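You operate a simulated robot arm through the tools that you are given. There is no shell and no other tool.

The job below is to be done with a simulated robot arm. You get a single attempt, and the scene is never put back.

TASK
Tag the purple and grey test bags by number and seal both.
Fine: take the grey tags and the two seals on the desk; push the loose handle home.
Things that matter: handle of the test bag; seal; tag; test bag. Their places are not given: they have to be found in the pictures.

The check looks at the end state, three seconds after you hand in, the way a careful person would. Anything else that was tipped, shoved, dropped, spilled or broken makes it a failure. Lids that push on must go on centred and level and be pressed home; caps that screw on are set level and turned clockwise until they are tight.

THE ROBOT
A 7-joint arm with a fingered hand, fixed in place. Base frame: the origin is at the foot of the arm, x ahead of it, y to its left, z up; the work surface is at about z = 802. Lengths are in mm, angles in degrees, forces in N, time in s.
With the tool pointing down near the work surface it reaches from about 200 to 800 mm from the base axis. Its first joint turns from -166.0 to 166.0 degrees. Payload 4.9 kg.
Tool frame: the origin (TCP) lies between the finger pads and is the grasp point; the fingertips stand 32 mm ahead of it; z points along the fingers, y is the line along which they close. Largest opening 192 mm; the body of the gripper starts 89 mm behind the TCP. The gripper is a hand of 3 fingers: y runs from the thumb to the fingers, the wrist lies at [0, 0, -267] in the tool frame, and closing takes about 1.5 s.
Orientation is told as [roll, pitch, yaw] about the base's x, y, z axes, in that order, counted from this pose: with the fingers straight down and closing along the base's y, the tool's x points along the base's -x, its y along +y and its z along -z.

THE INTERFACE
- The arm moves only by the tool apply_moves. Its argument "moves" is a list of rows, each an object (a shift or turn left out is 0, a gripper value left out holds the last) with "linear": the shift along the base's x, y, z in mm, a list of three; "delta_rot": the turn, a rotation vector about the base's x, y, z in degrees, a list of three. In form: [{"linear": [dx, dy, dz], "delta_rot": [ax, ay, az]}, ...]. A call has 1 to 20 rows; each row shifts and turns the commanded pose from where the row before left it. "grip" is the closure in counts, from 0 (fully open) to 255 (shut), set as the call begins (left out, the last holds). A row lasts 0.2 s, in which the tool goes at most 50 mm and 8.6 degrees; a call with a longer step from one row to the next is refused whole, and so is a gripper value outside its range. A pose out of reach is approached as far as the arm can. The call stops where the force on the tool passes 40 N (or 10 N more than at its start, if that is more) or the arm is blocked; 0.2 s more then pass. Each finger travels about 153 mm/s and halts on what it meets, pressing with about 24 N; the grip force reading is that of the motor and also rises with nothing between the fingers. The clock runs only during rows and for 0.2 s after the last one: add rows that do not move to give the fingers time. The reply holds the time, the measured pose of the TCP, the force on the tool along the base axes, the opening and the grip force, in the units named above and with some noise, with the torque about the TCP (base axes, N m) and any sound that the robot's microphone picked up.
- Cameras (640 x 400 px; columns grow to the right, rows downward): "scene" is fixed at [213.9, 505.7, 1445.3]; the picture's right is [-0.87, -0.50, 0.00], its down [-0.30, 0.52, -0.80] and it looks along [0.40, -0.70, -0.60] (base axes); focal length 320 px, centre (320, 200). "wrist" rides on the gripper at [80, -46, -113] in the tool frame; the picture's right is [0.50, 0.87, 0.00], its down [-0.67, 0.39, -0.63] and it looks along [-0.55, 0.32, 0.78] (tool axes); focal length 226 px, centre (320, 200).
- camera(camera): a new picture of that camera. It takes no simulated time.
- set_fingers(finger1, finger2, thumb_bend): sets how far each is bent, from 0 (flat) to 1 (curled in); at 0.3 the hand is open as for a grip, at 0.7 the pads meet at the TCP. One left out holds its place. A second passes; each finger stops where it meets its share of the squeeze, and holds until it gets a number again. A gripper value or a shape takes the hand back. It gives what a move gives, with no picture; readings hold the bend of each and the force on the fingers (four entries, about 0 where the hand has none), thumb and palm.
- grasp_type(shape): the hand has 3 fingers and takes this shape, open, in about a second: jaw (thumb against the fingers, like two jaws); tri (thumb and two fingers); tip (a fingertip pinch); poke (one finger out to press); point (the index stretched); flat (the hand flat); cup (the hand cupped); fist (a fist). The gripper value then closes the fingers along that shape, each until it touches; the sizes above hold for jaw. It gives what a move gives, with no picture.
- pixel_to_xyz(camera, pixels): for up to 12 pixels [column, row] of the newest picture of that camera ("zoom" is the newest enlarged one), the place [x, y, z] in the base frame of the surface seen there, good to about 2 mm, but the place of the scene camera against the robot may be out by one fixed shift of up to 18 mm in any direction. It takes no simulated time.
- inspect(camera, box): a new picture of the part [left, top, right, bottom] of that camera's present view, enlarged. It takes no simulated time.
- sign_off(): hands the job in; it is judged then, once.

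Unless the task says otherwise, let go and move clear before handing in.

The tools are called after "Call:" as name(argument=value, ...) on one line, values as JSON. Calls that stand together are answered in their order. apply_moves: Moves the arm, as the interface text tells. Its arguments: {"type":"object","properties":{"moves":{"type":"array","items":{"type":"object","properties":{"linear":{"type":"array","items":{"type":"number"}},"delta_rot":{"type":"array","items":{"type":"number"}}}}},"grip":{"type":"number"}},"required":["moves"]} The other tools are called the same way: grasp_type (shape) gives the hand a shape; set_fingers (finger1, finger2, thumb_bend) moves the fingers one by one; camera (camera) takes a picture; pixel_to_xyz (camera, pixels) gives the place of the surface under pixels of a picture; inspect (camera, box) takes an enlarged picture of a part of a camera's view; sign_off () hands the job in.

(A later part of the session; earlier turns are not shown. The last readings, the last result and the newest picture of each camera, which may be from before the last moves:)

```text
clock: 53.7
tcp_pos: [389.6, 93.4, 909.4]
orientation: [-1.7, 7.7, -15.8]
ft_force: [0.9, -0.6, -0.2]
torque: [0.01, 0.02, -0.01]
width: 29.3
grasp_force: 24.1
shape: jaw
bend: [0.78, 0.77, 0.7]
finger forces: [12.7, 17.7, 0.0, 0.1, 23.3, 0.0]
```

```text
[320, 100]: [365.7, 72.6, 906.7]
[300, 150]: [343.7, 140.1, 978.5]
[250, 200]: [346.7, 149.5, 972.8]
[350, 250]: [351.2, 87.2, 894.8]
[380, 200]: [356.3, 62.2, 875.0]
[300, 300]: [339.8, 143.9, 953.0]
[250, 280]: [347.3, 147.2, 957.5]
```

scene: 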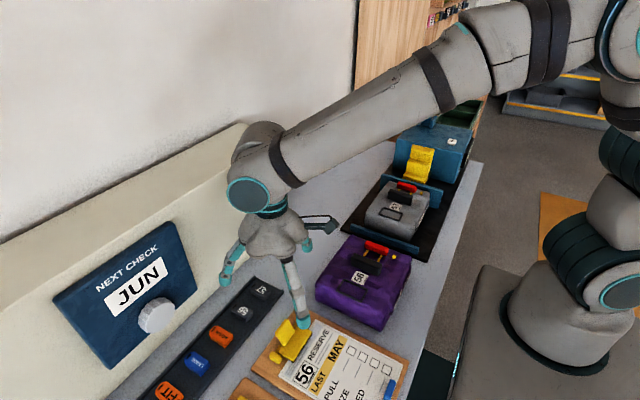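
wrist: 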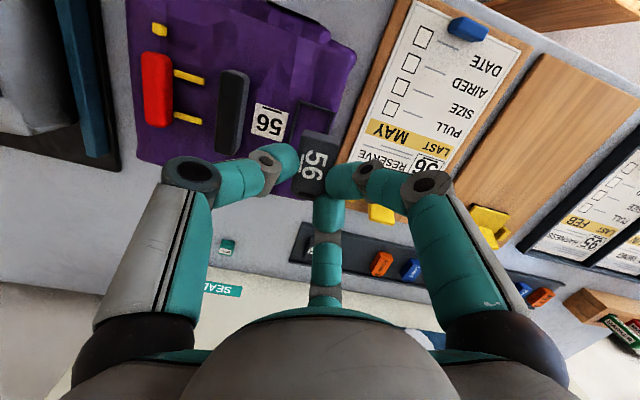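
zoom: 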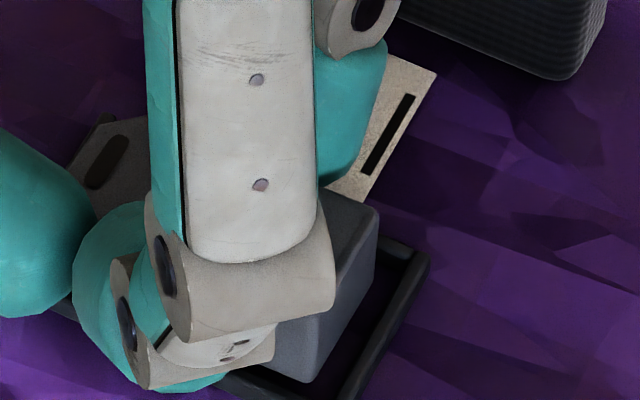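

The tag bottom is at about z 875.5, level with the bar tops, and the tag is off by about (+1.6, +1.3). I'll correct that and lower it into the frame gently.

Call:
apply_moves(moves=[{"linear": [-1.6, -1.3, 0]}, {"linear": [0, 0, -1.5]}, {"linear": [0, 0, -1.5]}, {"linear": [0, 0, -1]}, {"linear": [0, 0, 0]}])

Call:
inspect(camera="wrist", box=[285, 108, 345, 168])

Call:
pixel_to_xyz(camera="zoom", pixels=[[180, 65], [340, 105], [255, 155], [360, 185], [465, 212], [350, 215], [350, 235], [240, 215], [470, 260]])

```text
clock: 54.9
tcp_pos: [388.5, 91.8, 906.2]
orientation: [-1.6, 7.7, -15.8]
ft_force: [-0.8, 0.4, 8.2]
torque: [-0.16, 0.06, -0.07]
width: 29.3
grasp_force: 24.1
shape: jaw
bend: [0.78, 0.77, 0.7]
finger forces: [13.4, 18.4, 0.1, 0.0, 23.8, 0.0]
```

```text
6.67 times, centred on (315, 138) of wrist
```

zoom: 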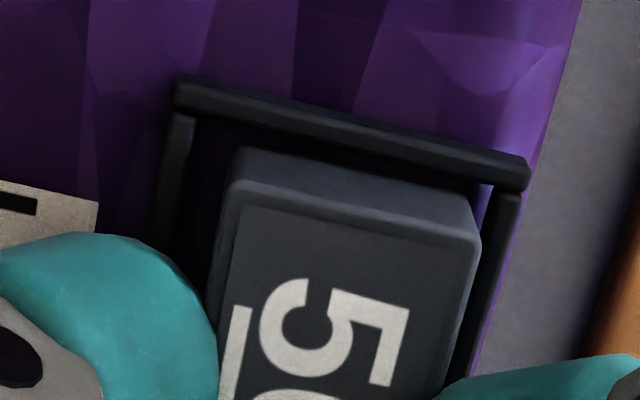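

```text
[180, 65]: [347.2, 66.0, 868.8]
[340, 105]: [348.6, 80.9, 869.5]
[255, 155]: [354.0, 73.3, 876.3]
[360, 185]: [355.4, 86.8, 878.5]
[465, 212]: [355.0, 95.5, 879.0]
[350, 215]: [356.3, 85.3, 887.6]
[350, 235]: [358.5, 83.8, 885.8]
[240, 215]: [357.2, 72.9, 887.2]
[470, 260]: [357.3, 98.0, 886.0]
```

The tag's top is at z≈887, so its bottom is at about 870.5. It's seated inside the frame, with a contact force of 8 N. I'll release with a small opening and lift.

Call:
apply_moves(moves=[{"linear": [0, 0, 0]}, {"linear": [0, 0, 0]}, {"linear": [0, 0, 0]}], grip=195)

Call:
inspect(camera="wrist", box=[260, 90, 380, 210])

Call:
apply_moves(moves=[{"linear": [0, 0, 3]}, {"linear": [0, 0, 5]}, {"linear": [0, 0, 10]}, {"linear": [0, 0, 20]}, {"linear": [0, 0, 30]}, {"linear": [0, 0, 30]}, {"linear": [0, 0, 0]}])

Call:
inspect(camera="wrist", box=[220, 50, 400, 210])

Call:
inspect(camera="scene", box=[330, 250, 400, 310])

```text
clock: 55.7
tcp_pos: [387.8, 91.0, 907.0]
orientation: [-1.6, 7.8, -15.9]
ft_force: [-1.7, 0.8, 5.0]
torque: [0.04, 0.03, 0.03]
width: 44.3
grasp_force: 0.2
shape: jaw
bend: [0.78, 0.79, 0.7]
finger forces: [0.1, 4.5, 0.0, 0.0, 0.0, 0.0]
```

```text
3.33 times, centred on (320, 150) of wrist
```

zoom: 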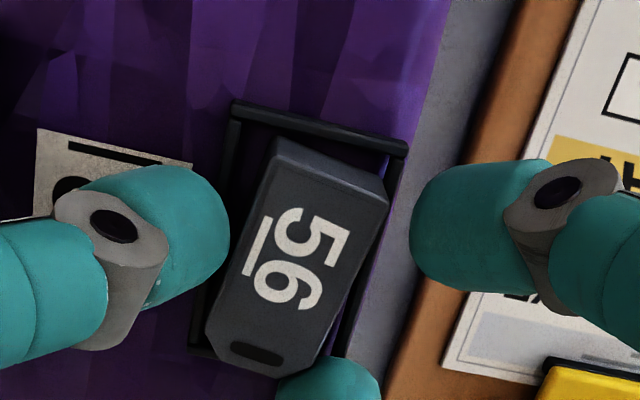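

```text
clock: 57.3
tcp_pos: [389.4, 91.1, 1005.1]
orientation: [-1.7, 7.8, -15.8]
ft_force: [0.3, 0.5, -0.3]
torque: [-0.01, 0.0, -0.02]
width: 45.1
grasp_force: 0.1
shape: jaw
bend: [0.78, 0.78, 0.7]
finger forces: [0.0, 0.1, 0.1, 0.0, 0.1, 0.0]
```

```text
2.50 times, centred on (310, 130) of wrist
```

zoom: 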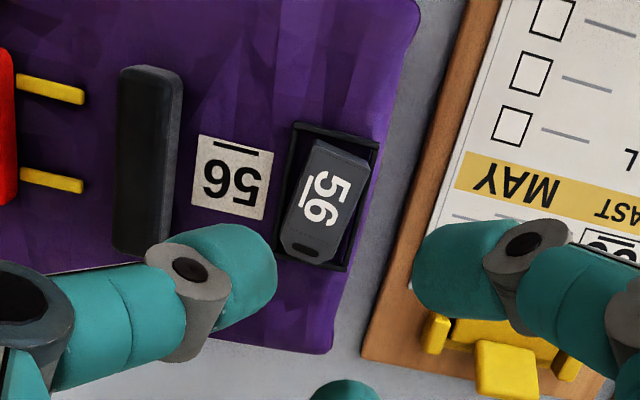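

```text
6.67 times, centred on (365, 280) of scene
```

zoom: 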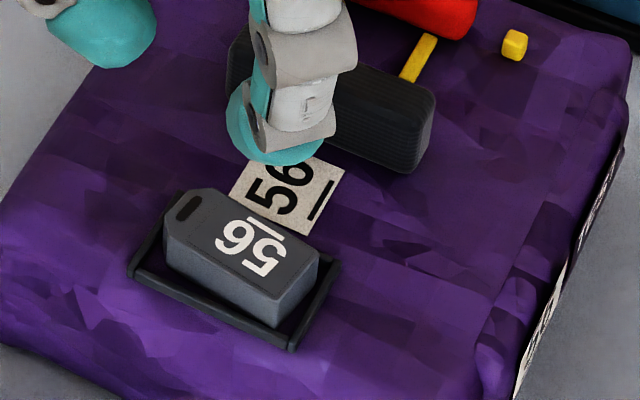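

The tag is in the frame but it turned about -10° on release. I'll measure its corners and level, then nudge it square.

Call:
camera(camera="wrist")

Call:
inspect(camera="wrist", box=[285, 90, 345, 170])

Call:
pixel_to_xyz(camera="zoom", pixels=[[300, 90], [340, 105], [290, 160], [250, 240], [240, 300], [300, 320], [380, 150], [340, 240], [230, 120], [400, 80], [330, 70], [270, 345]])

```text
taken
```

wrist: 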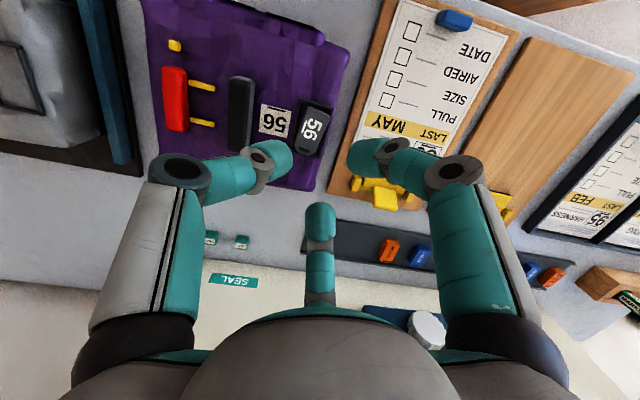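

```text
5.00 times, centred on (315, 130) of wrist
```

zoom: 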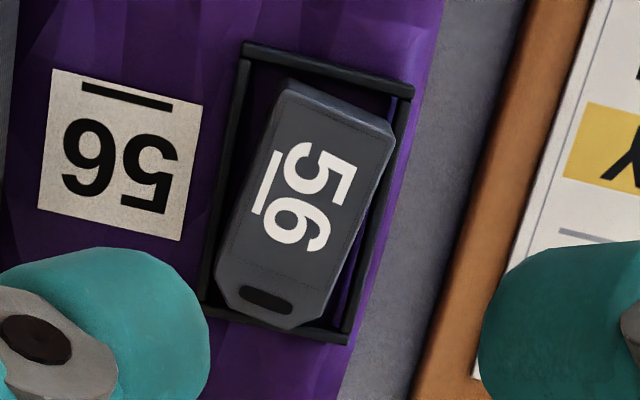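

```text
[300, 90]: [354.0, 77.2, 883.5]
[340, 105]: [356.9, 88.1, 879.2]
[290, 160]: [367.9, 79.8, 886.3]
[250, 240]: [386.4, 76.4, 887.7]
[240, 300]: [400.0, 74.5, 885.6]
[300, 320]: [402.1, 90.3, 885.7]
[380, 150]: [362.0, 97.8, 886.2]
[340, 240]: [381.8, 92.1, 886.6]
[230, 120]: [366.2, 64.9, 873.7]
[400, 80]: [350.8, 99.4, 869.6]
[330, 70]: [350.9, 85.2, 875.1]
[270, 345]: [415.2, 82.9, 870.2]
```

The tag is flat (886–887 all over) but about 10° clockwise from square. I'll return the hand to its reference orientation, use the thumb alone as before, and push the tag's +x end slightly in +y.

Call:
apply_moves(moves=[{"delta_rot": [0, 0, 4]}, {"delta_rot": [0, -8, 0]}, {"delta_rot": [0, 0, 6]}, {"delta_rot": [0, 0, 5.7]}, {"linear": [8, -33, 0]}, {"linear": [0, 0, 0]}])

Call:
set_fingers(finger1=0.3, finger2=0.3, thumb_bend=0.7)

Call:
apply_moves(moves=[{"linear": [0, 0, -30]}, {"linear": [0, 0, -30]}, {"linear": [0, 0, -18]}, {"linear": [0, 0, 0]}])

Call:
inspect(camera="wrist", box=[240, 60, 400, 220])

Call:
inspect(camera="scene", box=[320, 220, 410, 310])

```text
clock: 58.7
tcp_pos: [396.2, 58.1, 1004.8]
orientation: [0.0, 0.0, 0.1]
ft_force: [0.7, -0.7, 0.2]
torque: [0.02, 0.0, 0.01]
width: 45.2
grasp_force: 0.1
shape: jaw
bend: [0.78, 0.78, 0.7]
finger forces: [0.0, 0.0, 0.0, 0.0, 0.0, 0.0]
```

```text
clock: 59.7
tcp_pos: [395.9, 57.7, 1006.1]
orientation: [0.0, 0.1, -0.1]
ft_force: [0.4, 0.0, -0.4]
torque: [0.01, -0.02, -0.01]
width: 95.5
grasp_force: 0.1
shape: fingers
bend: [0.3, 0.3, 0.7]
finger forces: [0.1, 0.0, 0.1, 0.0, 0.1, 0.0]
```

```text
clock: 60.7
tcp_pos: [396.1, 58.0, 925.9]
orientation: [0.0, 0.0, 0.0]
ft_force: [-0.8, -0.2, -0.3]
torque: [0.02, 0.02, 0.02]
width: 95.6
grasp_force: 0.1
shape: fingers
bend: [0.3, 0.3, 0.7]
finger forces: [0.0, 0.0, 0.0, 0.0, 0.1, 0.0]
```

```text
2.50 times, centred on (320, 140) of wrist
```

zoom: 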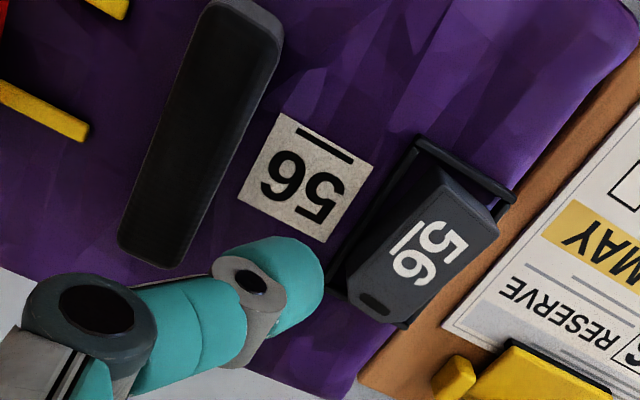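

```text
4.44 times, centred on (365, 265) of scene
```

zoom: 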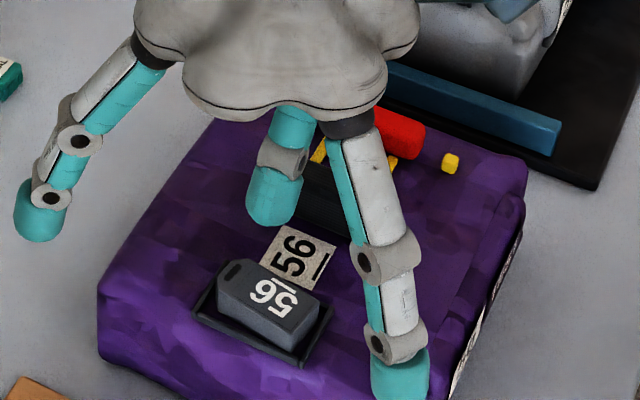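

The thumb is behind the tag's +x half. I'll lower to tip z≈879 and nudge +y gently.

Call:
apply_moves(moves=[{"linear": [1, 0, -8]}, {"linear": [0, 0, -7]}, {"linear": [0, 4, 0]}, {"linear": [0, 4, 0]}, {"linear": [0, 4, 0]}, {"linear": [0, 2, 0]}, {"linear": [0, 0, 0]}])

Call:
inspect(camera="wrist", box=[240, 80, 380, 220])

```text
clock: 62.3
tcp_pos: [396.2, 72.4, 912.0]
orientation: [0.0, 0.0, 0.0]
ft_force: [0.1, -0.1, 0.0]
torque: [-0.01, 0.02, 0.05]
width: 95.7
grasp_force: 0.5
shape: fingers
bend: [0.3, 0.3, 0.7]
finger forces: [0.0, 0.0, 0.1, 0.0, 0.1, 0.1]
```

```text
2.86 times, centred on (310, 150) of wrist
```

zoom: 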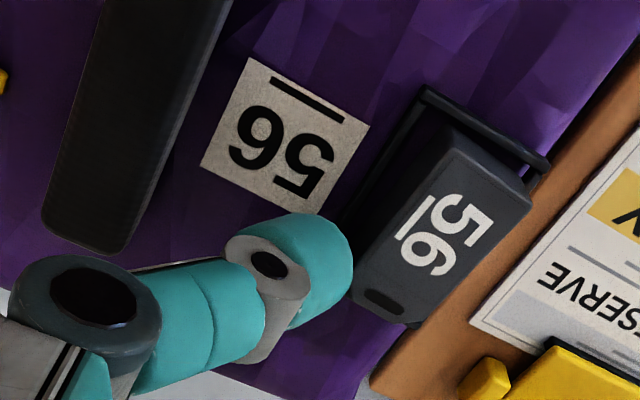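

The thumb is right at the tag's -y side near the +x end. I'll push in 1 mm steps.

Call:
apply_moves(moves=[{"linear": [0, 1, 0]}, {"linear": [0, 1, 0]}, {"linear": [0, 1, 0]}, {"linear": [0, 0, 0]}])

Call:
inspect(camera="wrist", box=[270, 90, 370, 190])

Call:
inspect(camera="scene", box=[330, 250, 400, 310])

```text
clock: 63.3
tcp_pos: [398.2, 75.4, 911.3]
orientation: [0.0, -0.1, 0.0]
ft_force: [0.2, -0.5, 0.1]
torque: [-0.03, 0.02, 0.03]
width: 95.7
grasp_force: 0.1
shape: fingers
bend: [0.3, 0.3, 0.7]
finger forces: [0.0, 0.0, 0.0, 0.0, 0.3, 0.1]
```

```text
4.00 times, centred on (320, 140) of wrist
```

zoom: 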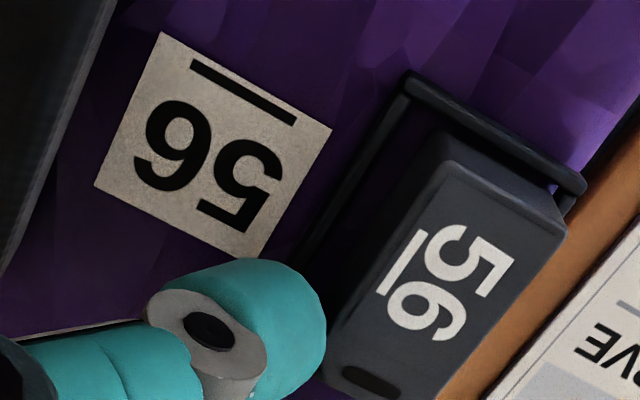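

```text
6.67 times, centred on (365, 280) of scene
```

zoom: 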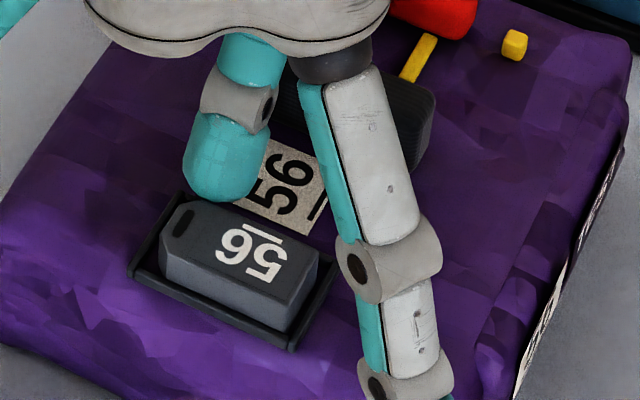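

The tag is now square with the frame, with edges matching to about 1°. I'll back the thumb off, lift, and verify.

Call:
apply_moves(moves=[{"linear": [0, -6, 0]}, {"linear": [0, -8, 0]}, {"linear": [0, -2, 15]}, {"linear": [0, 0, 30]}, {"linear": [0, 0, 40]}, {"linear": [0, 0, 10]}, {"linear": [0, 0, 0]}])

Call:
grasp_type(shape="jaw")

Call:
inspect(camera="wrist", box=[260, 60, 400, 200])

Call:
inspect(camera="scene", box=[330, 250, 400, 310])

```text
clock: 64.9
tcp_pos: [397.0, 58.6, 1007.1]
orientation: [0.0, -0.1, 0.0]
ft_force: [1.0, -0.4, -0.6]
torque: [0.01, -0.03, -0.01]
width: 95.7
grasp_force: 0.0
shape: fingers
bend: [0.3, 0.3, 0.7]
finger forces: [0.0, 0.0, 0.1, 0.0, 0.1, 0.0]
```

```text
clock: 65.8
tcp_pos: [396.2, 58.6, 1006.7]
orientation: [0.0, 0.0, 0.0]
ft_force: [-0.3, -0.5, -0.7]
torque: [-0.03, -0.02, 0.0]
width: 191.6
grasp_force: 0.3
shape: jaw
bend: [0.3, 0.3, 0.3]
finger forces: [0.0, 0.0, 0.1, 0.0, 0.0, 0.0]
```

```text
2.86 times, centred on (330, 130) of wrist
```

zoom: 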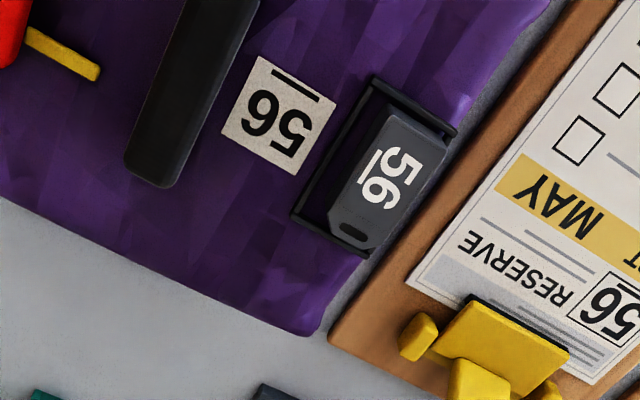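

```text
6.67 times, centred on (365, 280) of scene
```

zoom: 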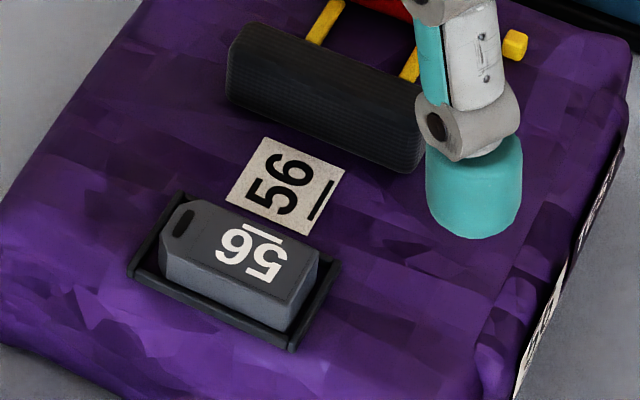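

Tag 56 sits square in the purple frame. Next is tag 57, so I'll narrow the hand and hover above it to measure.

Call:
apply_moves(moves=[{"linear": [35, 20, 0]}, {"linear": [35, 20, 0]}, {"linear": [35, 20, 0]}, {"linear": [35, 20, -15]}, {"linear": [35, 18, -15]}, {"linear": [12, 5, -25]}, {"linear": [0, 0, -25]}, {"linear": [0, 0, -25]}, {"linear": [0, 0, 0]}], grip=172)

Call:
camera(camera="wrist")

Call:
inspect(camera="wrist", box=[280, 100, 360, 180])

Call:
pixel_to_xyz(camera="zoom", pixels=[[300, 120], [260, 180], [320, 200], [220, 240], [280, 270], [340, 150], [240, 300], [300, 230]])

```text
clock: 67.8
tcp_pos: [585.0, 162.4, 901.2]
orientation: [-0.1, 0.0, 0.0]
ft_force: [0.1, 0.4, 0.7]
torque: [-0.01, -0.01, -0.01]
width: 62.8
grasp_force: 0.1
shape: jaw
bend: [0.46, 0.46, 0.7]
finger forces: [0.0, 0.1, 0.0, 0.0, 0.0, 0.1]
```

```text
taken
```

wrist: 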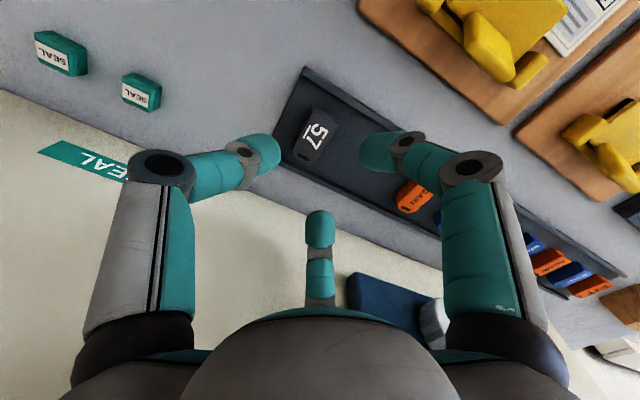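

```text
5.00 times, centred on (320, 140) of wrist
```

zoom: 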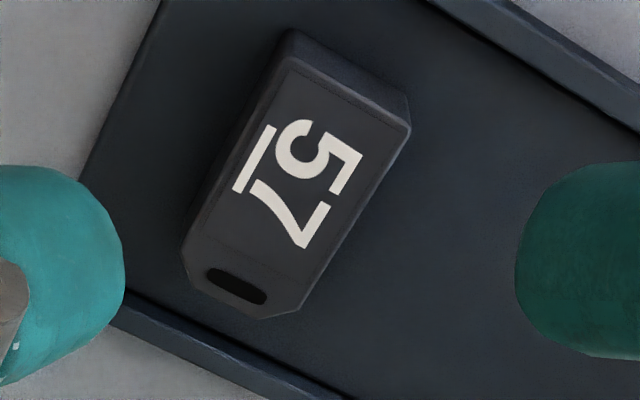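

```text
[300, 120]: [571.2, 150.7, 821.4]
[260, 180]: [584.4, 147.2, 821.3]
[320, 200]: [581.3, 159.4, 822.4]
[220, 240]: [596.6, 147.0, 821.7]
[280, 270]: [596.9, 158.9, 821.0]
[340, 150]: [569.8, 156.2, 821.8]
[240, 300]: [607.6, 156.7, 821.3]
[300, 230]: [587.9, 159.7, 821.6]
```

Tag 57's centre is about (585, 154.6). This time I'll offset the hand further +y, to about 165.5, so that the thumb and fingers meet the tag together and twist it less. Then I'll go down and close.

Call:
apply_moves(moves=[{"linear": [0, 3.2, -16]}, {"linear": [0, 0, -16]}, {"linear": [0, 0, -14]}, {"linear": [0, 0, -11]}, {"linear": [0, 0, 0]}])

Call:
apply_moves(moves=[{"linear": [0, 0, 0]}, {"linear": [0, 0, 0]}, {"linear": [0, 0, 0]}], grip=200)

Call:
inspect(camera="wrist", box=[240, 90, 400, 230])

```text
clock: 69.0
tcp_pos: [584.5, 164.3, 844.2]
orientation: [0.1, -0.1, 0.0]
ft_force: [0.5, -0.5, 0.6]
torque: [0.03, 0.06, 0.0]
width: 62.9
grasp_force: 0.0
shape: jaw
bend: [0.46, 0.46, 0.7]
finger forces: [0.1, 0.0, 0.0, 0.1, 0.1, 0.0]
```

```text
clock: 69.8
tcp_pos: [584.1, 165.4, 843.8]
orientation: [-0.1, 0.0, 0.0]
ft_force: [-0.5, 0.0, 0.7]
torque: [0.05, 0.01, 0.02]
width: 42.1
grasp_force: 0.1
shape: jaw
bend: [0.77, 0.77, 0.7]
finger forces: [0.1, 0.0, 0.0, 0.1, 0.1, 0.1]
```

```text
2.86 times, centred on (320, 160) of wrist
```

zoom: 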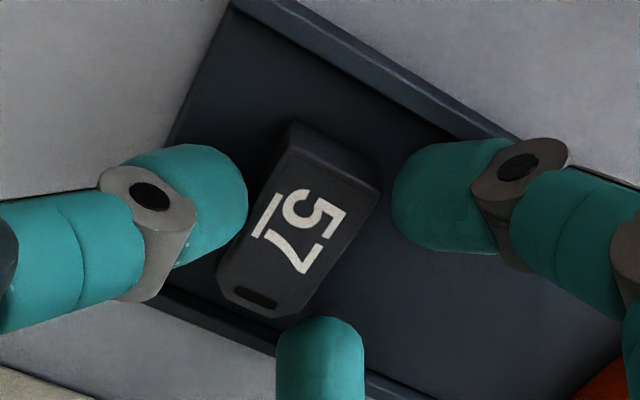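

The thumb is about to touch and the fingers have a little further to go. I'll close in stages.

Call:
apply_moves(moves=[{"linear": [0, 0, 0]}, {"linear": [0, 0, 0]}, {"linear": [0, 0, 0]}], grip=216)

Call:
inspect(camera="wrist", box=[240, 90, 400, 230])

Call:
apply_moves(moves=[{"linear": [0, 0, 0]}, {"linear": [0, 0, 0]}, {"linear": [0, 0, 0]}, {"linear": [0, 0, 0]}], grip=255)

Call:
inspect(camera="wrist", box=[240, 90, 400, 230])

```text
clock: 70.6
tcp_pos: [584.4, 165.5, 844.4]
orientation: [0.1, 0.0, -0.1]
ft_force: [0.5, 1.0, 1.6]
torque: [0.0, 0.06, -0.01]
width: 28.3
grasp_force: 24.1
shape: jaw
bend: [0.78, 0.76, 0.7]
finger forces: [14.4, 17.9, 0.0, 0.0, 24.1, 0.0]
```

```text
2.86 times, centred on (320, 160) of wrist
```

zoom: 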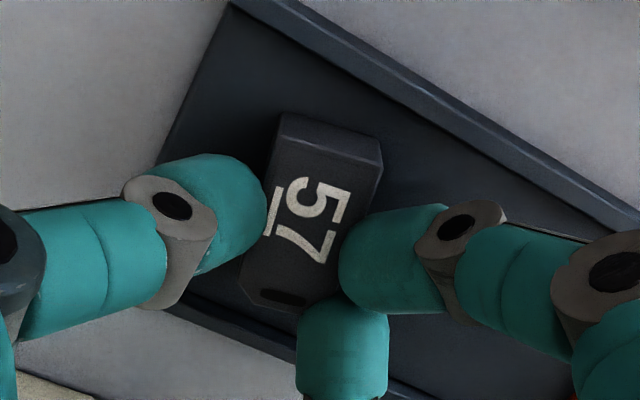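

```text
clock: 71.6
tcp_pos: [583.5, 165.3, 844.0]
orientation: [0.0, 0.0, 0.0]
ft_force: [1.5, 1.0, 3.8]
torque: [-0.02, 0.03, 0.04]
width: 28.5
grasp_force: 24.2
shape: jaw
bend: [0.78, 0.76, 0.7]
finger forces: [14.5, 17.8, 0.0, 0.0, 24.3, 0.1]
```

```text
2.86 times, centred on (320, 160) of wrist
```

zoom: 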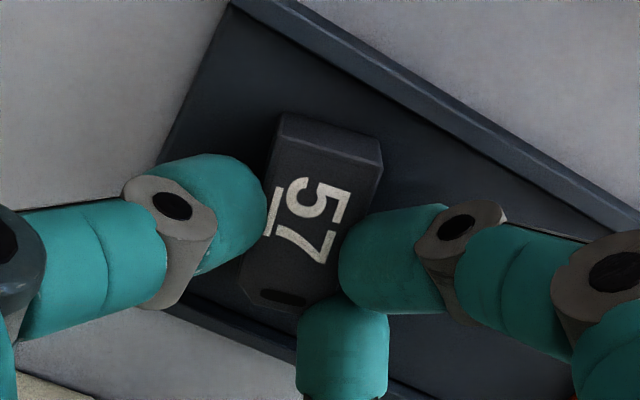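

The tag turned about +12° again, so that's inherent to this grip. It's firmly held, so I'll lift and measure its pose in the hand.

Call:
apply_moves(moves=[{"linear": [0, 0, 5]}, {"linear": [0, 0, 10]}, {"linear": [0, 0, 20]}, {"linear": [-10, 0, 30]}, {"linear": [-20, 0, 40]}, {"linear": [-20, 0, 40]}, {"linear": [0, 0, 0]}])

Call:
inspect(camera="wrist", box=[290, 120, 350, 210])

Call:
pixel_to_xyz(camera="zoom", pixels=[[250, 80], [400, 125], [245, 110], [200, 295], [210, 270], [280, 320], [300, 340], [330, 110], [395, 150], [255, 325], [310, 180], [230, 240]])

```text
clock: 73.2
tcp_pos: [535.0, 166.0, 990.4]
orientation: [-0.1, 0.0, 0.0]
ft_force: [0.4, 0.3, -1.5]
torque: [0.0, -0.01, 0.01]
width: 27.7
grasp_force: 23.9
shape: jaw
bend: [0.78, 0.76, 0.7]
finger forces: [13.3, 18.4, 0.0, 0.0, 23.3, 0.1]
```

```text
4.44 times, centred on (320, 165) of wrist
```

zoom: 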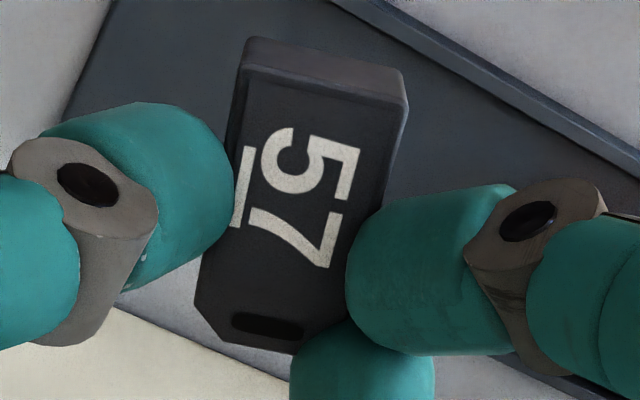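

```text
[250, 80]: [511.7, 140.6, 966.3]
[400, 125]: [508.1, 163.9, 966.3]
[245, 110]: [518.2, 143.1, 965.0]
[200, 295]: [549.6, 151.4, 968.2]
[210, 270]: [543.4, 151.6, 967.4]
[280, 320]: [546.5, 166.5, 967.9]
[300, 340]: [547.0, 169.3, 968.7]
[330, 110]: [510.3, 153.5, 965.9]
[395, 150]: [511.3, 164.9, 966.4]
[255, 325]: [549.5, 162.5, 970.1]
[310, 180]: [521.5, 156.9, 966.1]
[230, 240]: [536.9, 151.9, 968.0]
```

The tag is yawed about 15° and pitched about 4° in the hand. I'll rotate to cancel that while moving above the grey bag's frame, at around (393, -195).

Call:
apply_moves(moves=[{"linear": [-13.3, -35.4, 0], "delta_rot": [0, 0, -5.5]}, {"linear": [-13.3, -35.4, 0], "delta_rot": [0, 0, -5]}, {"linear": [-13.3, -35.4, 0], "delta_rot": [0, 0, -5]}, {"linear": [-13.3, -35.4, 0], "delta_rot": [0, 4, 0]}, {"linear": [-13.3, -35.4, 0]}, {"linear": [-13.3, -35.4, 0]}, {"linear": [-13.3, -35.4, 0]}, {"linear": [-13.3, -35.4, 0]}, {"linear": [-13.3, -35.4, 0]}, {"linear": [-13.8, -35.4, 0]}, {"linear": [0, 0, 0]}, {"linear": [0, 0, 0]}])

Call:
camera(camera="wrist")

Call:
inspect(camera="wrist", box=[260, 90, 380, 220])

Call:
inspect(camera="scene", box=[370, 195, 420, 235])

```text
clock: 75.8
tcp_pos: [399.8, -188.7, 989.5]
orientation: [-1.1, 3.9, -15.5]
ft_force: [0.4, 0.1, -1.3]
torque: [-0.01, 0.03, 0.04]
width: 27.6
grasp_force: 24.0
shape: jaw
bend: [0.78, 0.77, 0.7]
finger forces: [13.0, 18.2, 0.1, 0.0, 23.1, 0.0]
```

```text
taken
```

wrist: 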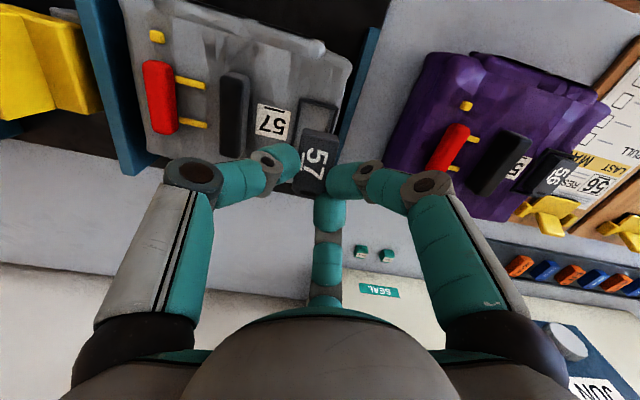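

```text
3.08 times, centred on (320, 155) of wrist
```

zoom: 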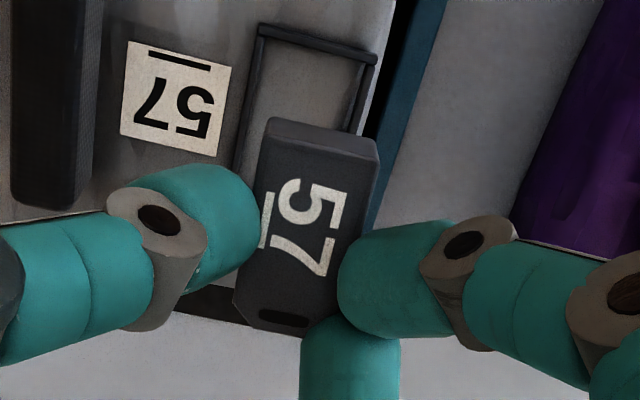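

```text
10.00 times, centred on (395, 215) of scene
```

zoom: 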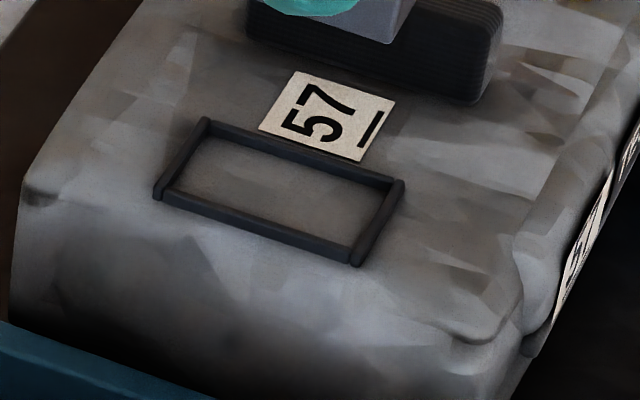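

I'll sample the frame and the tag together now.

Call:
pixel_to_xyz(camera="zoom", pixels=[[183, 155], [378, 225], [300, 152], [255, 228], [205, 127], [400, 190], [355, 250], [165, 190]])

Call:
inspect(camera="wrist", box=[260, 90, 380, 220])

Call:
pixel_to_xyz(camera="zoom", pixels=[[320, 43], [265, 35], [365, 58], [248, 100], [358, 100], [275, 140], [370, 160], [322, 150], [250, 290], [300, 315], [283, 318], [300, 230]])

```text
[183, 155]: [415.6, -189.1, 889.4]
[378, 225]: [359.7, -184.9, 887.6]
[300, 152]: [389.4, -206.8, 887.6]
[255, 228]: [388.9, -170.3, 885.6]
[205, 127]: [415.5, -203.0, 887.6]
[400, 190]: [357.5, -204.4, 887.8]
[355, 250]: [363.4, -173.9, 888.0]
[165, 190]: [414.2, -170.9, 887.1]
```

```text
3.08 times, centred on (320, 155) of wrist
```

zoom: 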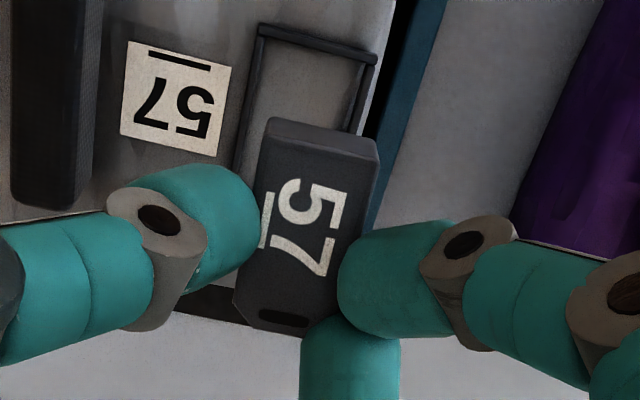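

```text
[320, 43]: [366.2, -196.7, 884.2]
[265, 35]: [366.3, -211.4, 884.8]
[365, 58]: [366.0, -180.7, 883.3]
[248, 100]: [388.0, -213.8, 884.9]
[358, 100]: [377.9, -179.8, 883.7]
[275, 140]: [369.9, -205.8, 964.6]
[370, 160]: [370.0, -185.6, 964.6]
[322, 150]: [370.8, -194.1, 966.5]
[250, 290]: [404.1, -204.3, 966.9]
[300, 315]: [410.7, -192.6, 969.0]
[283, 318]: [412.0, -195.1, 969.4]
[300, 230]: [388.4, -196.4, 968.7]
```

The tag still has its +x end high by about 4.5°. I'll pitch another 4.5°, compensate x by +3, go down halfway, and re-measure.

Call:
apply_moves(moves=[{"linear": [3, 0, 0], "delta_rot": [0, 4.5, 0]}, {"linear": [0, 0, -20]}, {"linear": [0, 0, -20]}, {"linear": [0, 0, -15]}, {"linear": [0, 0, 0]}])

Call:
inspect(camera="wrist", box=[260, 90, 380, 220])

Call:
pixel_to_xyz(camera="zoom", pixels=[[275, 140], [370, 160], [322, 150], [250, 290], [300, 315], [283, 318], [300, 230], [250, 270], [350, 200], [330, 240], [265, 180]])

```text
clock: 77.0
tcp_pos: [403.2, -190.3, 933.7]
orientation: [-2.3, 8.2, -15.7]
ft_force: [0.3, -0.1, -0.3]
torque: [-0.01, 0.03, 0.01]
width: 27.7
grasp_force: 24.2
shape: jaw
bend: [0.78, 0.77, 0.7]
finger forces: [13.1, 18.1, 0.0, 0.0, 23.0, 0.0]
```

```text
3.08 times, centred on (320, 155) of wrist
```

zoom: 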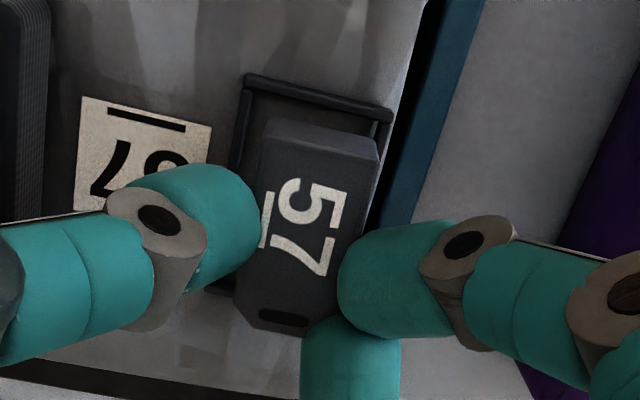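

```text
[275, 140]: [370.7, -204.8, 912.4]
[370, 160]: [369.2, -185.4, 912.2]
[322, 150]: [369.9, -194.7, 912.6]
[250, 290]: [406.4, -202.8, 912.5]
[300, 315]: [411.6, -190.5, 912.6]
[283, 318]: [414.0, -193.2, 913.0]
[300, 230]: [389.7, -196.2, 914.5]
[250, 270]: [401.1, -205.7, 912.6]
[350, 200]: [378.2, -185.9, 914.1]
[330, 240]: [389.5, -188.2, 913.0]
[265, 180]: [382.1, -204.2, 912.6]
```

The tag is level now, with its bottom at about z 896. I'll go down 10 mm and compare it with the frame bars.

Call:
apply_moves(moves=[{"linear": [0.7, 0, -5]}, {"linear": [0, 0, -5]}, {"linear": [0, 0, 0]}])

Call:
inspect(camera="wrist", box=[285, 100, 345, 160])

Call:
pixel_to_xyz(camera="zoom", pixels=[[180, 115], [340, 155], [480, 190], [260, 190], [360, 215], [465, 240], [350, 270], [240, 260], [470, 290], [170, 180], [490, 230]])

Call:
inspect(camera="wrist", box=[260, 90, 380, 220])

```text
clock: 77.8
tcp_pos: [404.5, -188.2, 924.3]
orientation: [-2.3, 8.1, -15.7]
ft_force: [-0.2, 0.0, 0.5]
torque: [-0.01, 0.0, 0.04]
width: 27.1
grasp_force: 24.0
shape: jaw
bend: [0.78, 0.77, 0.7]
finger forces: [13.0, 18.0, 0.1, 0.1, 23.0, 0.0]
```

```text
6.67 times, centred on (315, 130) of wrist
```

zoom: 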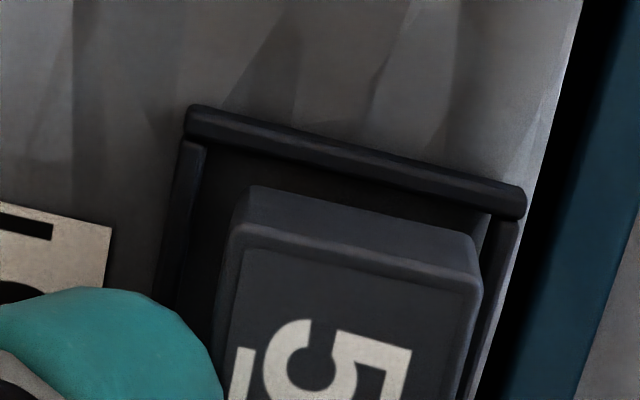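

```text
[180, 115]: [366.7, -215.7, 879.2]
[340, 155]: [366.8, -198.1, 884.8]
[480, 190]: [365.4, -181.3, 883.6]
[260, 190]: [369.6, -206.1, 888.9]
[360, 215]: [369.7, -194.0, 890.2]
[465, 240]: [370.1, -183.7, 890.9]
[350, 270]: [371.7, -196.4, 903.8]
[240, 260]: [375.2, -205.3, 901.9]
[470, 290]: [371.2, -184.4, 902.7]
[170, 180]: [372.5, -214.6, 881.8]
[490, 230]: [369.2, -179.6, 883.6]
```

```text
3.08 times, centred on (320, 155) of wrist
```

zoom: 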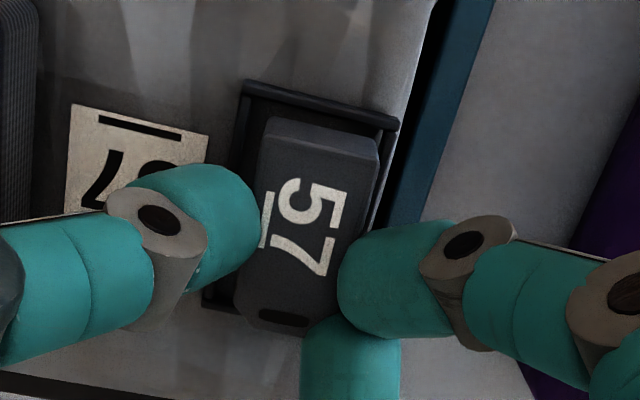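

The tag needs about (+1.6, -1.4) and -1.5° yaw to centre in the frame. I'll apply that and lower until it seats.

Call:
apply_moves(moves=[{"linear": [1.6, -1.4, 0], "delta_rot": [0, 0, -1.5]}, {"linear": [0, 0, -2]}, {"linear": [0, 0, -1.5]}, {"linear": [0, 0, 0]}])

Call:
inspect(camera="wrist", box=[285, 100, 345, 160])

Call:
apply_moves(moves=[{"linear": [0, 0, -1.5]}, {"linear": [0, 0, -1]}, {"linear": [0, 0, 0]}])

Call:
inspect(camera="wrist", box=[285, 100, 345, 160])

Call:
pixel_to_xyz(camera="zoom", pixels=[[340, 155], [260, 190], [360, 215], [465, 240], [350, 270], [240, 260], [470, 290]])

```text
clock: 78.8
tcp_pos: [405.9, -189.5, 920.5]
orientation: [-2.3, 8.3, -17.2]
ft_force: [-0.6, 0.1, -0.3]
torque: [-0.02, 0.01, 0.01]
width: 27.8
grasp_force: 23.8
shape: jaw
bend: [0.78, 0.77, 0.7]
finger forces: [12.9, 18.2, 0.1, 0.0, 23.0, 0.1]
```

```text
6.67 times, centred on (315, 130) of wrist
```

zoom: 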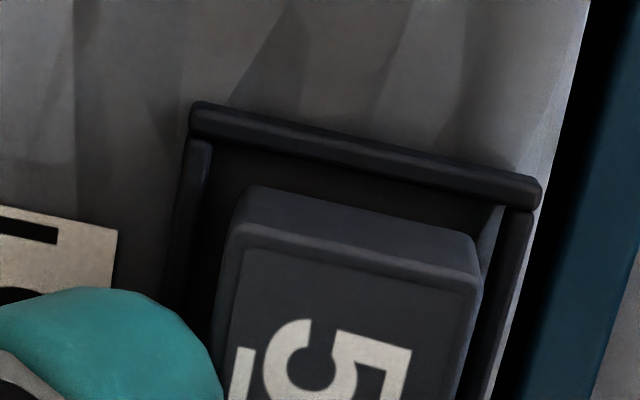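

```text
clock: 79.6
tcp_pos: [406.2, -190.5, 918.1]
orientation: [-2.3, 8.3, -17.2]
ft_force: [-0.5, 1.2, 2.3]
torque: [-0.07, -0.02, -0.03]
width: 27.9
grasp_force: 24.1
shape: jaw
bend: [0.78, 0.77, 0.7]
finger forces: [13.5, 18.7, 0.0, 0.1, 23.8, 0.1]
```

```text
6.67 times, centred on (315, 130) of wrist
```

zoom: 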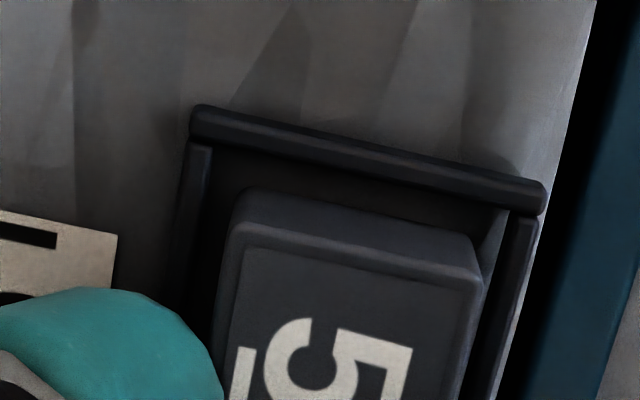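

```text
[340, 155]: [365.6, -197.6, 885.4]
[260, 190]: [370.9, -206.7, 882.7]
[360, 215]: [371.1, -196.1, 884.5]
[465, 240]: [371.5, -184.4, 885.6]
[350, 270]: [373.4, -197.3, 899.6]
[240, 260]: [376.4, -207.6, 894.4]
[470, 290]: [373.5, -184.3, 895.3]
```

The tag is seated in the frame (2.3 N contact, bottom at about 880). I'll release, lift, and check.

Call:
apply_moves(moves=[{"linear": [0, 0, 1]}, {"linear": [0, 0, 0]}])

Call:
apply_moves(moves=[{"linear": [0, 0, 0]}, {"linear": [0, 0, 0]}, {"linear": [0, 0, 0]}], grip=195)

Call:
apply_moves(moves=[{"linear": [0, 0, 3]}, {"linear": [0, 0, 5]}, {"linear": [0, 0, 12]}, {"linear": [0, 0, 25]}, {"linear": [0, 0, 30]}, {"linear": [0, 0, 20]}, {"linear": [0, 0, 0]}])

Call:
inspect(camera="wrist", box=[260, 60, 380, 180])

Call:
inspect(camera="scene", box=[360, 180, 430, 240])

```text
clock: 80.2
tcp_pos: [406.0, -191.0, 919.3]
orientation: [-2.4, 8.2, -17.2]
ft_force: [0.4, -1.0, 0.4]
torque: [0.04, 0.0, 0.0]
width: 27.6
grasp_force: 24.3
shape: jaw
bend: [0.78, 0.77, 0.7]
finger forces: [13.2, 18.1, 0.1, 0.0, 23.2, 0.0]
```

```text
clock: 81.0
tcp_pos: [405.5, -189.1, 918.2]
orientation: [-2.3, 8.2, -17.1]
ft_force: [1.7, 1.3, -1.4]
torque: [0.0, 0.0, 0.01]
width: 45.0
grasp_force: 0.1
shape: jaw
bend: [0.78, 0.78, 0.7]
finger forces: [0.0, 0.0, 0.0, 0.0, 0.1, 0.0]
```

```text
clock: 82.6
tcp_pos: [406.0, -190.8, 1015.6]
orientation: [-2.3, 8.2, -17.3]
ft_force: [0.9, 0.8, -0.1]
torque: [-0.01, 0.02, -0.02]
width: 45.3
grasp_force: 0.0
shape: jaw
bend: [0.78, 0.78, 0.7]
finger forces: [0.1, 0.1, 0.1, 0.0, 0.0, 0.0]
```

```text
3.33 times, centred on (320, 120) of wrist
```

zoom: 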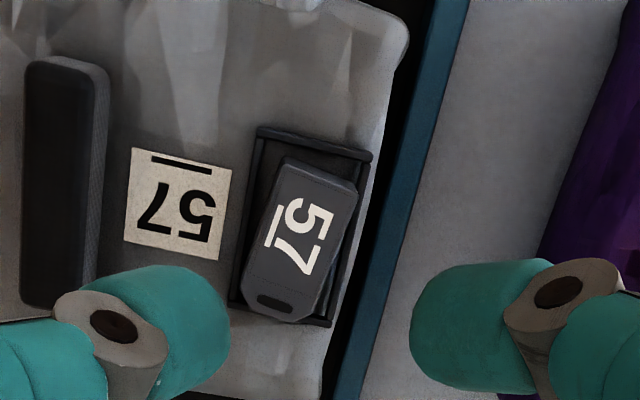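

```text
6.67 times, centred on (395, 210) of scene
```

zoom: 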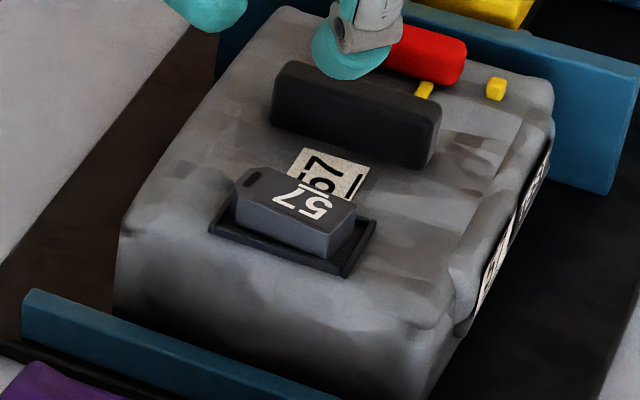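

Tag 57 is in its frame but turned about -7°, like the first one. I'll square it with the same thumb nudge.

Call:
apply_moves(moves=[{"delta_rot": [0, 0, 1.5]}, {"delta_rot": [0, -8.5, 0]}, {"delta_rot": [0, 0, 5.5]}, {"delta_rot": [0, 0, 5]}, {"delta_rot": [0, 0, 5]}, {"linear": [6, -31, 0]}, {"linear": [0, 0, 0]}])

Call:
set_fingers(finger1=0.3, finger2=0.3, thumb_bend=0.7)

Call:
apply_moves(moves=[{"linear": [0, 0, -30]}, {"linear": [0, 0, -30]}, {"linear": [0, 0, -18]}, {"linear": [0, 0, -8]}, {"linear": [0, 0, -7]}, {"linear": [0, 4, 0]}, {"linear": [0, 4, 0]}, {"linear": [0, 4, 0]}, {"linear": [0, 2, 0]}, {"linear": [0, 0, 0]}])

Call:
inspect(camera="wrist", box=[260, 80, 380, 200])

Call:
inspect(camera="scene", box=[360, 180, 430, 240])

```text
clock: 84.2
tcp_pos: [411.9, -221.3, 1014.8]
orientation: [0.0, 0.0, 0.0]
ft_force: [0.1, -0.3, 0.5]
torque: [0.0, 0.03, -0.04]
width: 45.2
grasp_force: 0.0
shape: jaw
bend: [0.78, 0.78, 0.7]
finger forces: [0.1, 0.0, 0.1, 0.0, 0.0, 0.1]
```

```text
clock: 85.2
tcp_pos: [412.0, -222.2, 1014.2]
orientation: [0.0, -0.1, 0.0]
ft_force: [-0.1, 0.2, 0.0]
torque: [0.02, 0.02, 0.0]
width: 95.8
grasp_force: 0.0
shape: fingers
bend: [0.3, 0.3, 0.7]
finger forces: [0.0, 0.0, 0.1, 0.0, 0.0, 0.0]
```

```text
clock: 87.4
tcp_pos: [411.6, -206.9, 921.3]
orientation: [0.0, 0.0, 0.0]
ft_force: [-1.2, -0.3, 0.6]
torque: [0.03, -0.02, -0.02]
width: 95.8
grasp_force: 0.2
shape: fingers
bend: [0.3, 0.3, 0.7]
finger forces: [0.1, 0.0, 0.0, 0.1, 0.1, 0.0]
```

```text
3.33 times, centred on (320, 140) of wrist
```

zoom: 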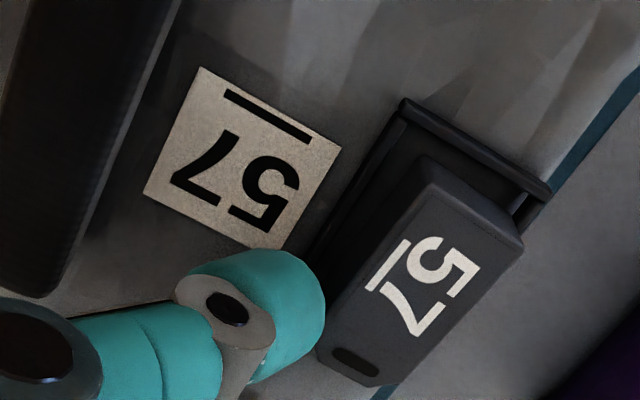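

```text
6.67 times, centred on (395, 210) of scene
```

zoom: 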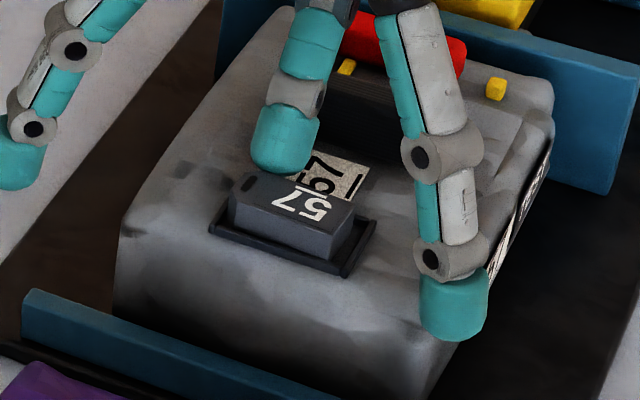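

The tag is almost square already. I'll push 1 mm more, then back off and verify.

Call:
apply_moves(moves=[{"linear": [0, 1, 0]}, {"linear": [0, 0, 0]}, {"linear": [0, -6, 0]}, {"linear": [0, -8, 0]}, {"linear": [0, -2, 15]}, {"linear": [0, 0, 30]}, {"linear": [0, 0, 40]}, {"linear": [0, 0, 10]}, {"linear": [0, 0, 0]}])

Call:
grasp_type(shape="jaw")

Call:
inspect(camera="wrist", box=[280, 60, 400, 180])

Call:
inspect(camera="scene", box=[360, 180, 430, 240])

```text
clock: 89.4
tcp_pos: [412.2, -220.6, 1017.4]
orientation: [0.1, 0.0, 0.0]
ft_force: [0.1, -0.1, -0.1]
torque: [0.0, 0.0, -0.02]
width: 95.8
grasp_force: 0.1
shape: fingers
bend: [0.3, 0.3, 0.7]
finger forces: [0.0, 0.0, 0.1, 0.1, 0.0, 0.0]
```

```text
clock: 90.3
tcp_pos: [410.8, -221.4, 1017.3]
orientation: [0.0, 0.0, 0.0]
ft_force: [0.9, -0.5, 0.4]
torque: [0.01, -0.02, 0.05]
width: 191.7
grasp_force: 0.1
shape: jaw
bend: [0.3, 0.3, 0.3]
finger forces: [0.1, 0.1, 0.0, 0.0, 0.0, 0.0]
```

```text
3.33 times, centred on (340, 120) of wrist
```

zoom: 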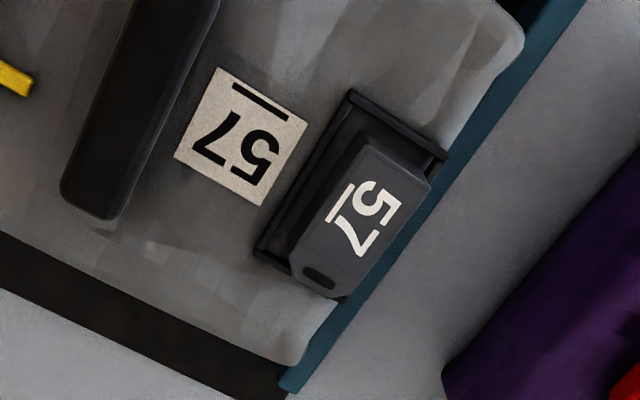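

```text
6.67 times, centred on (395, 210) of scene
```

zoom: 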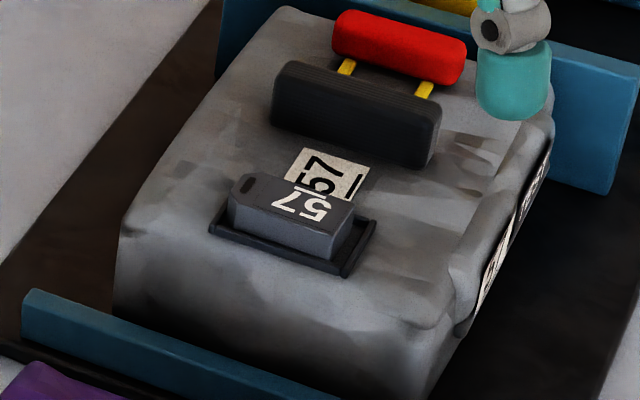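

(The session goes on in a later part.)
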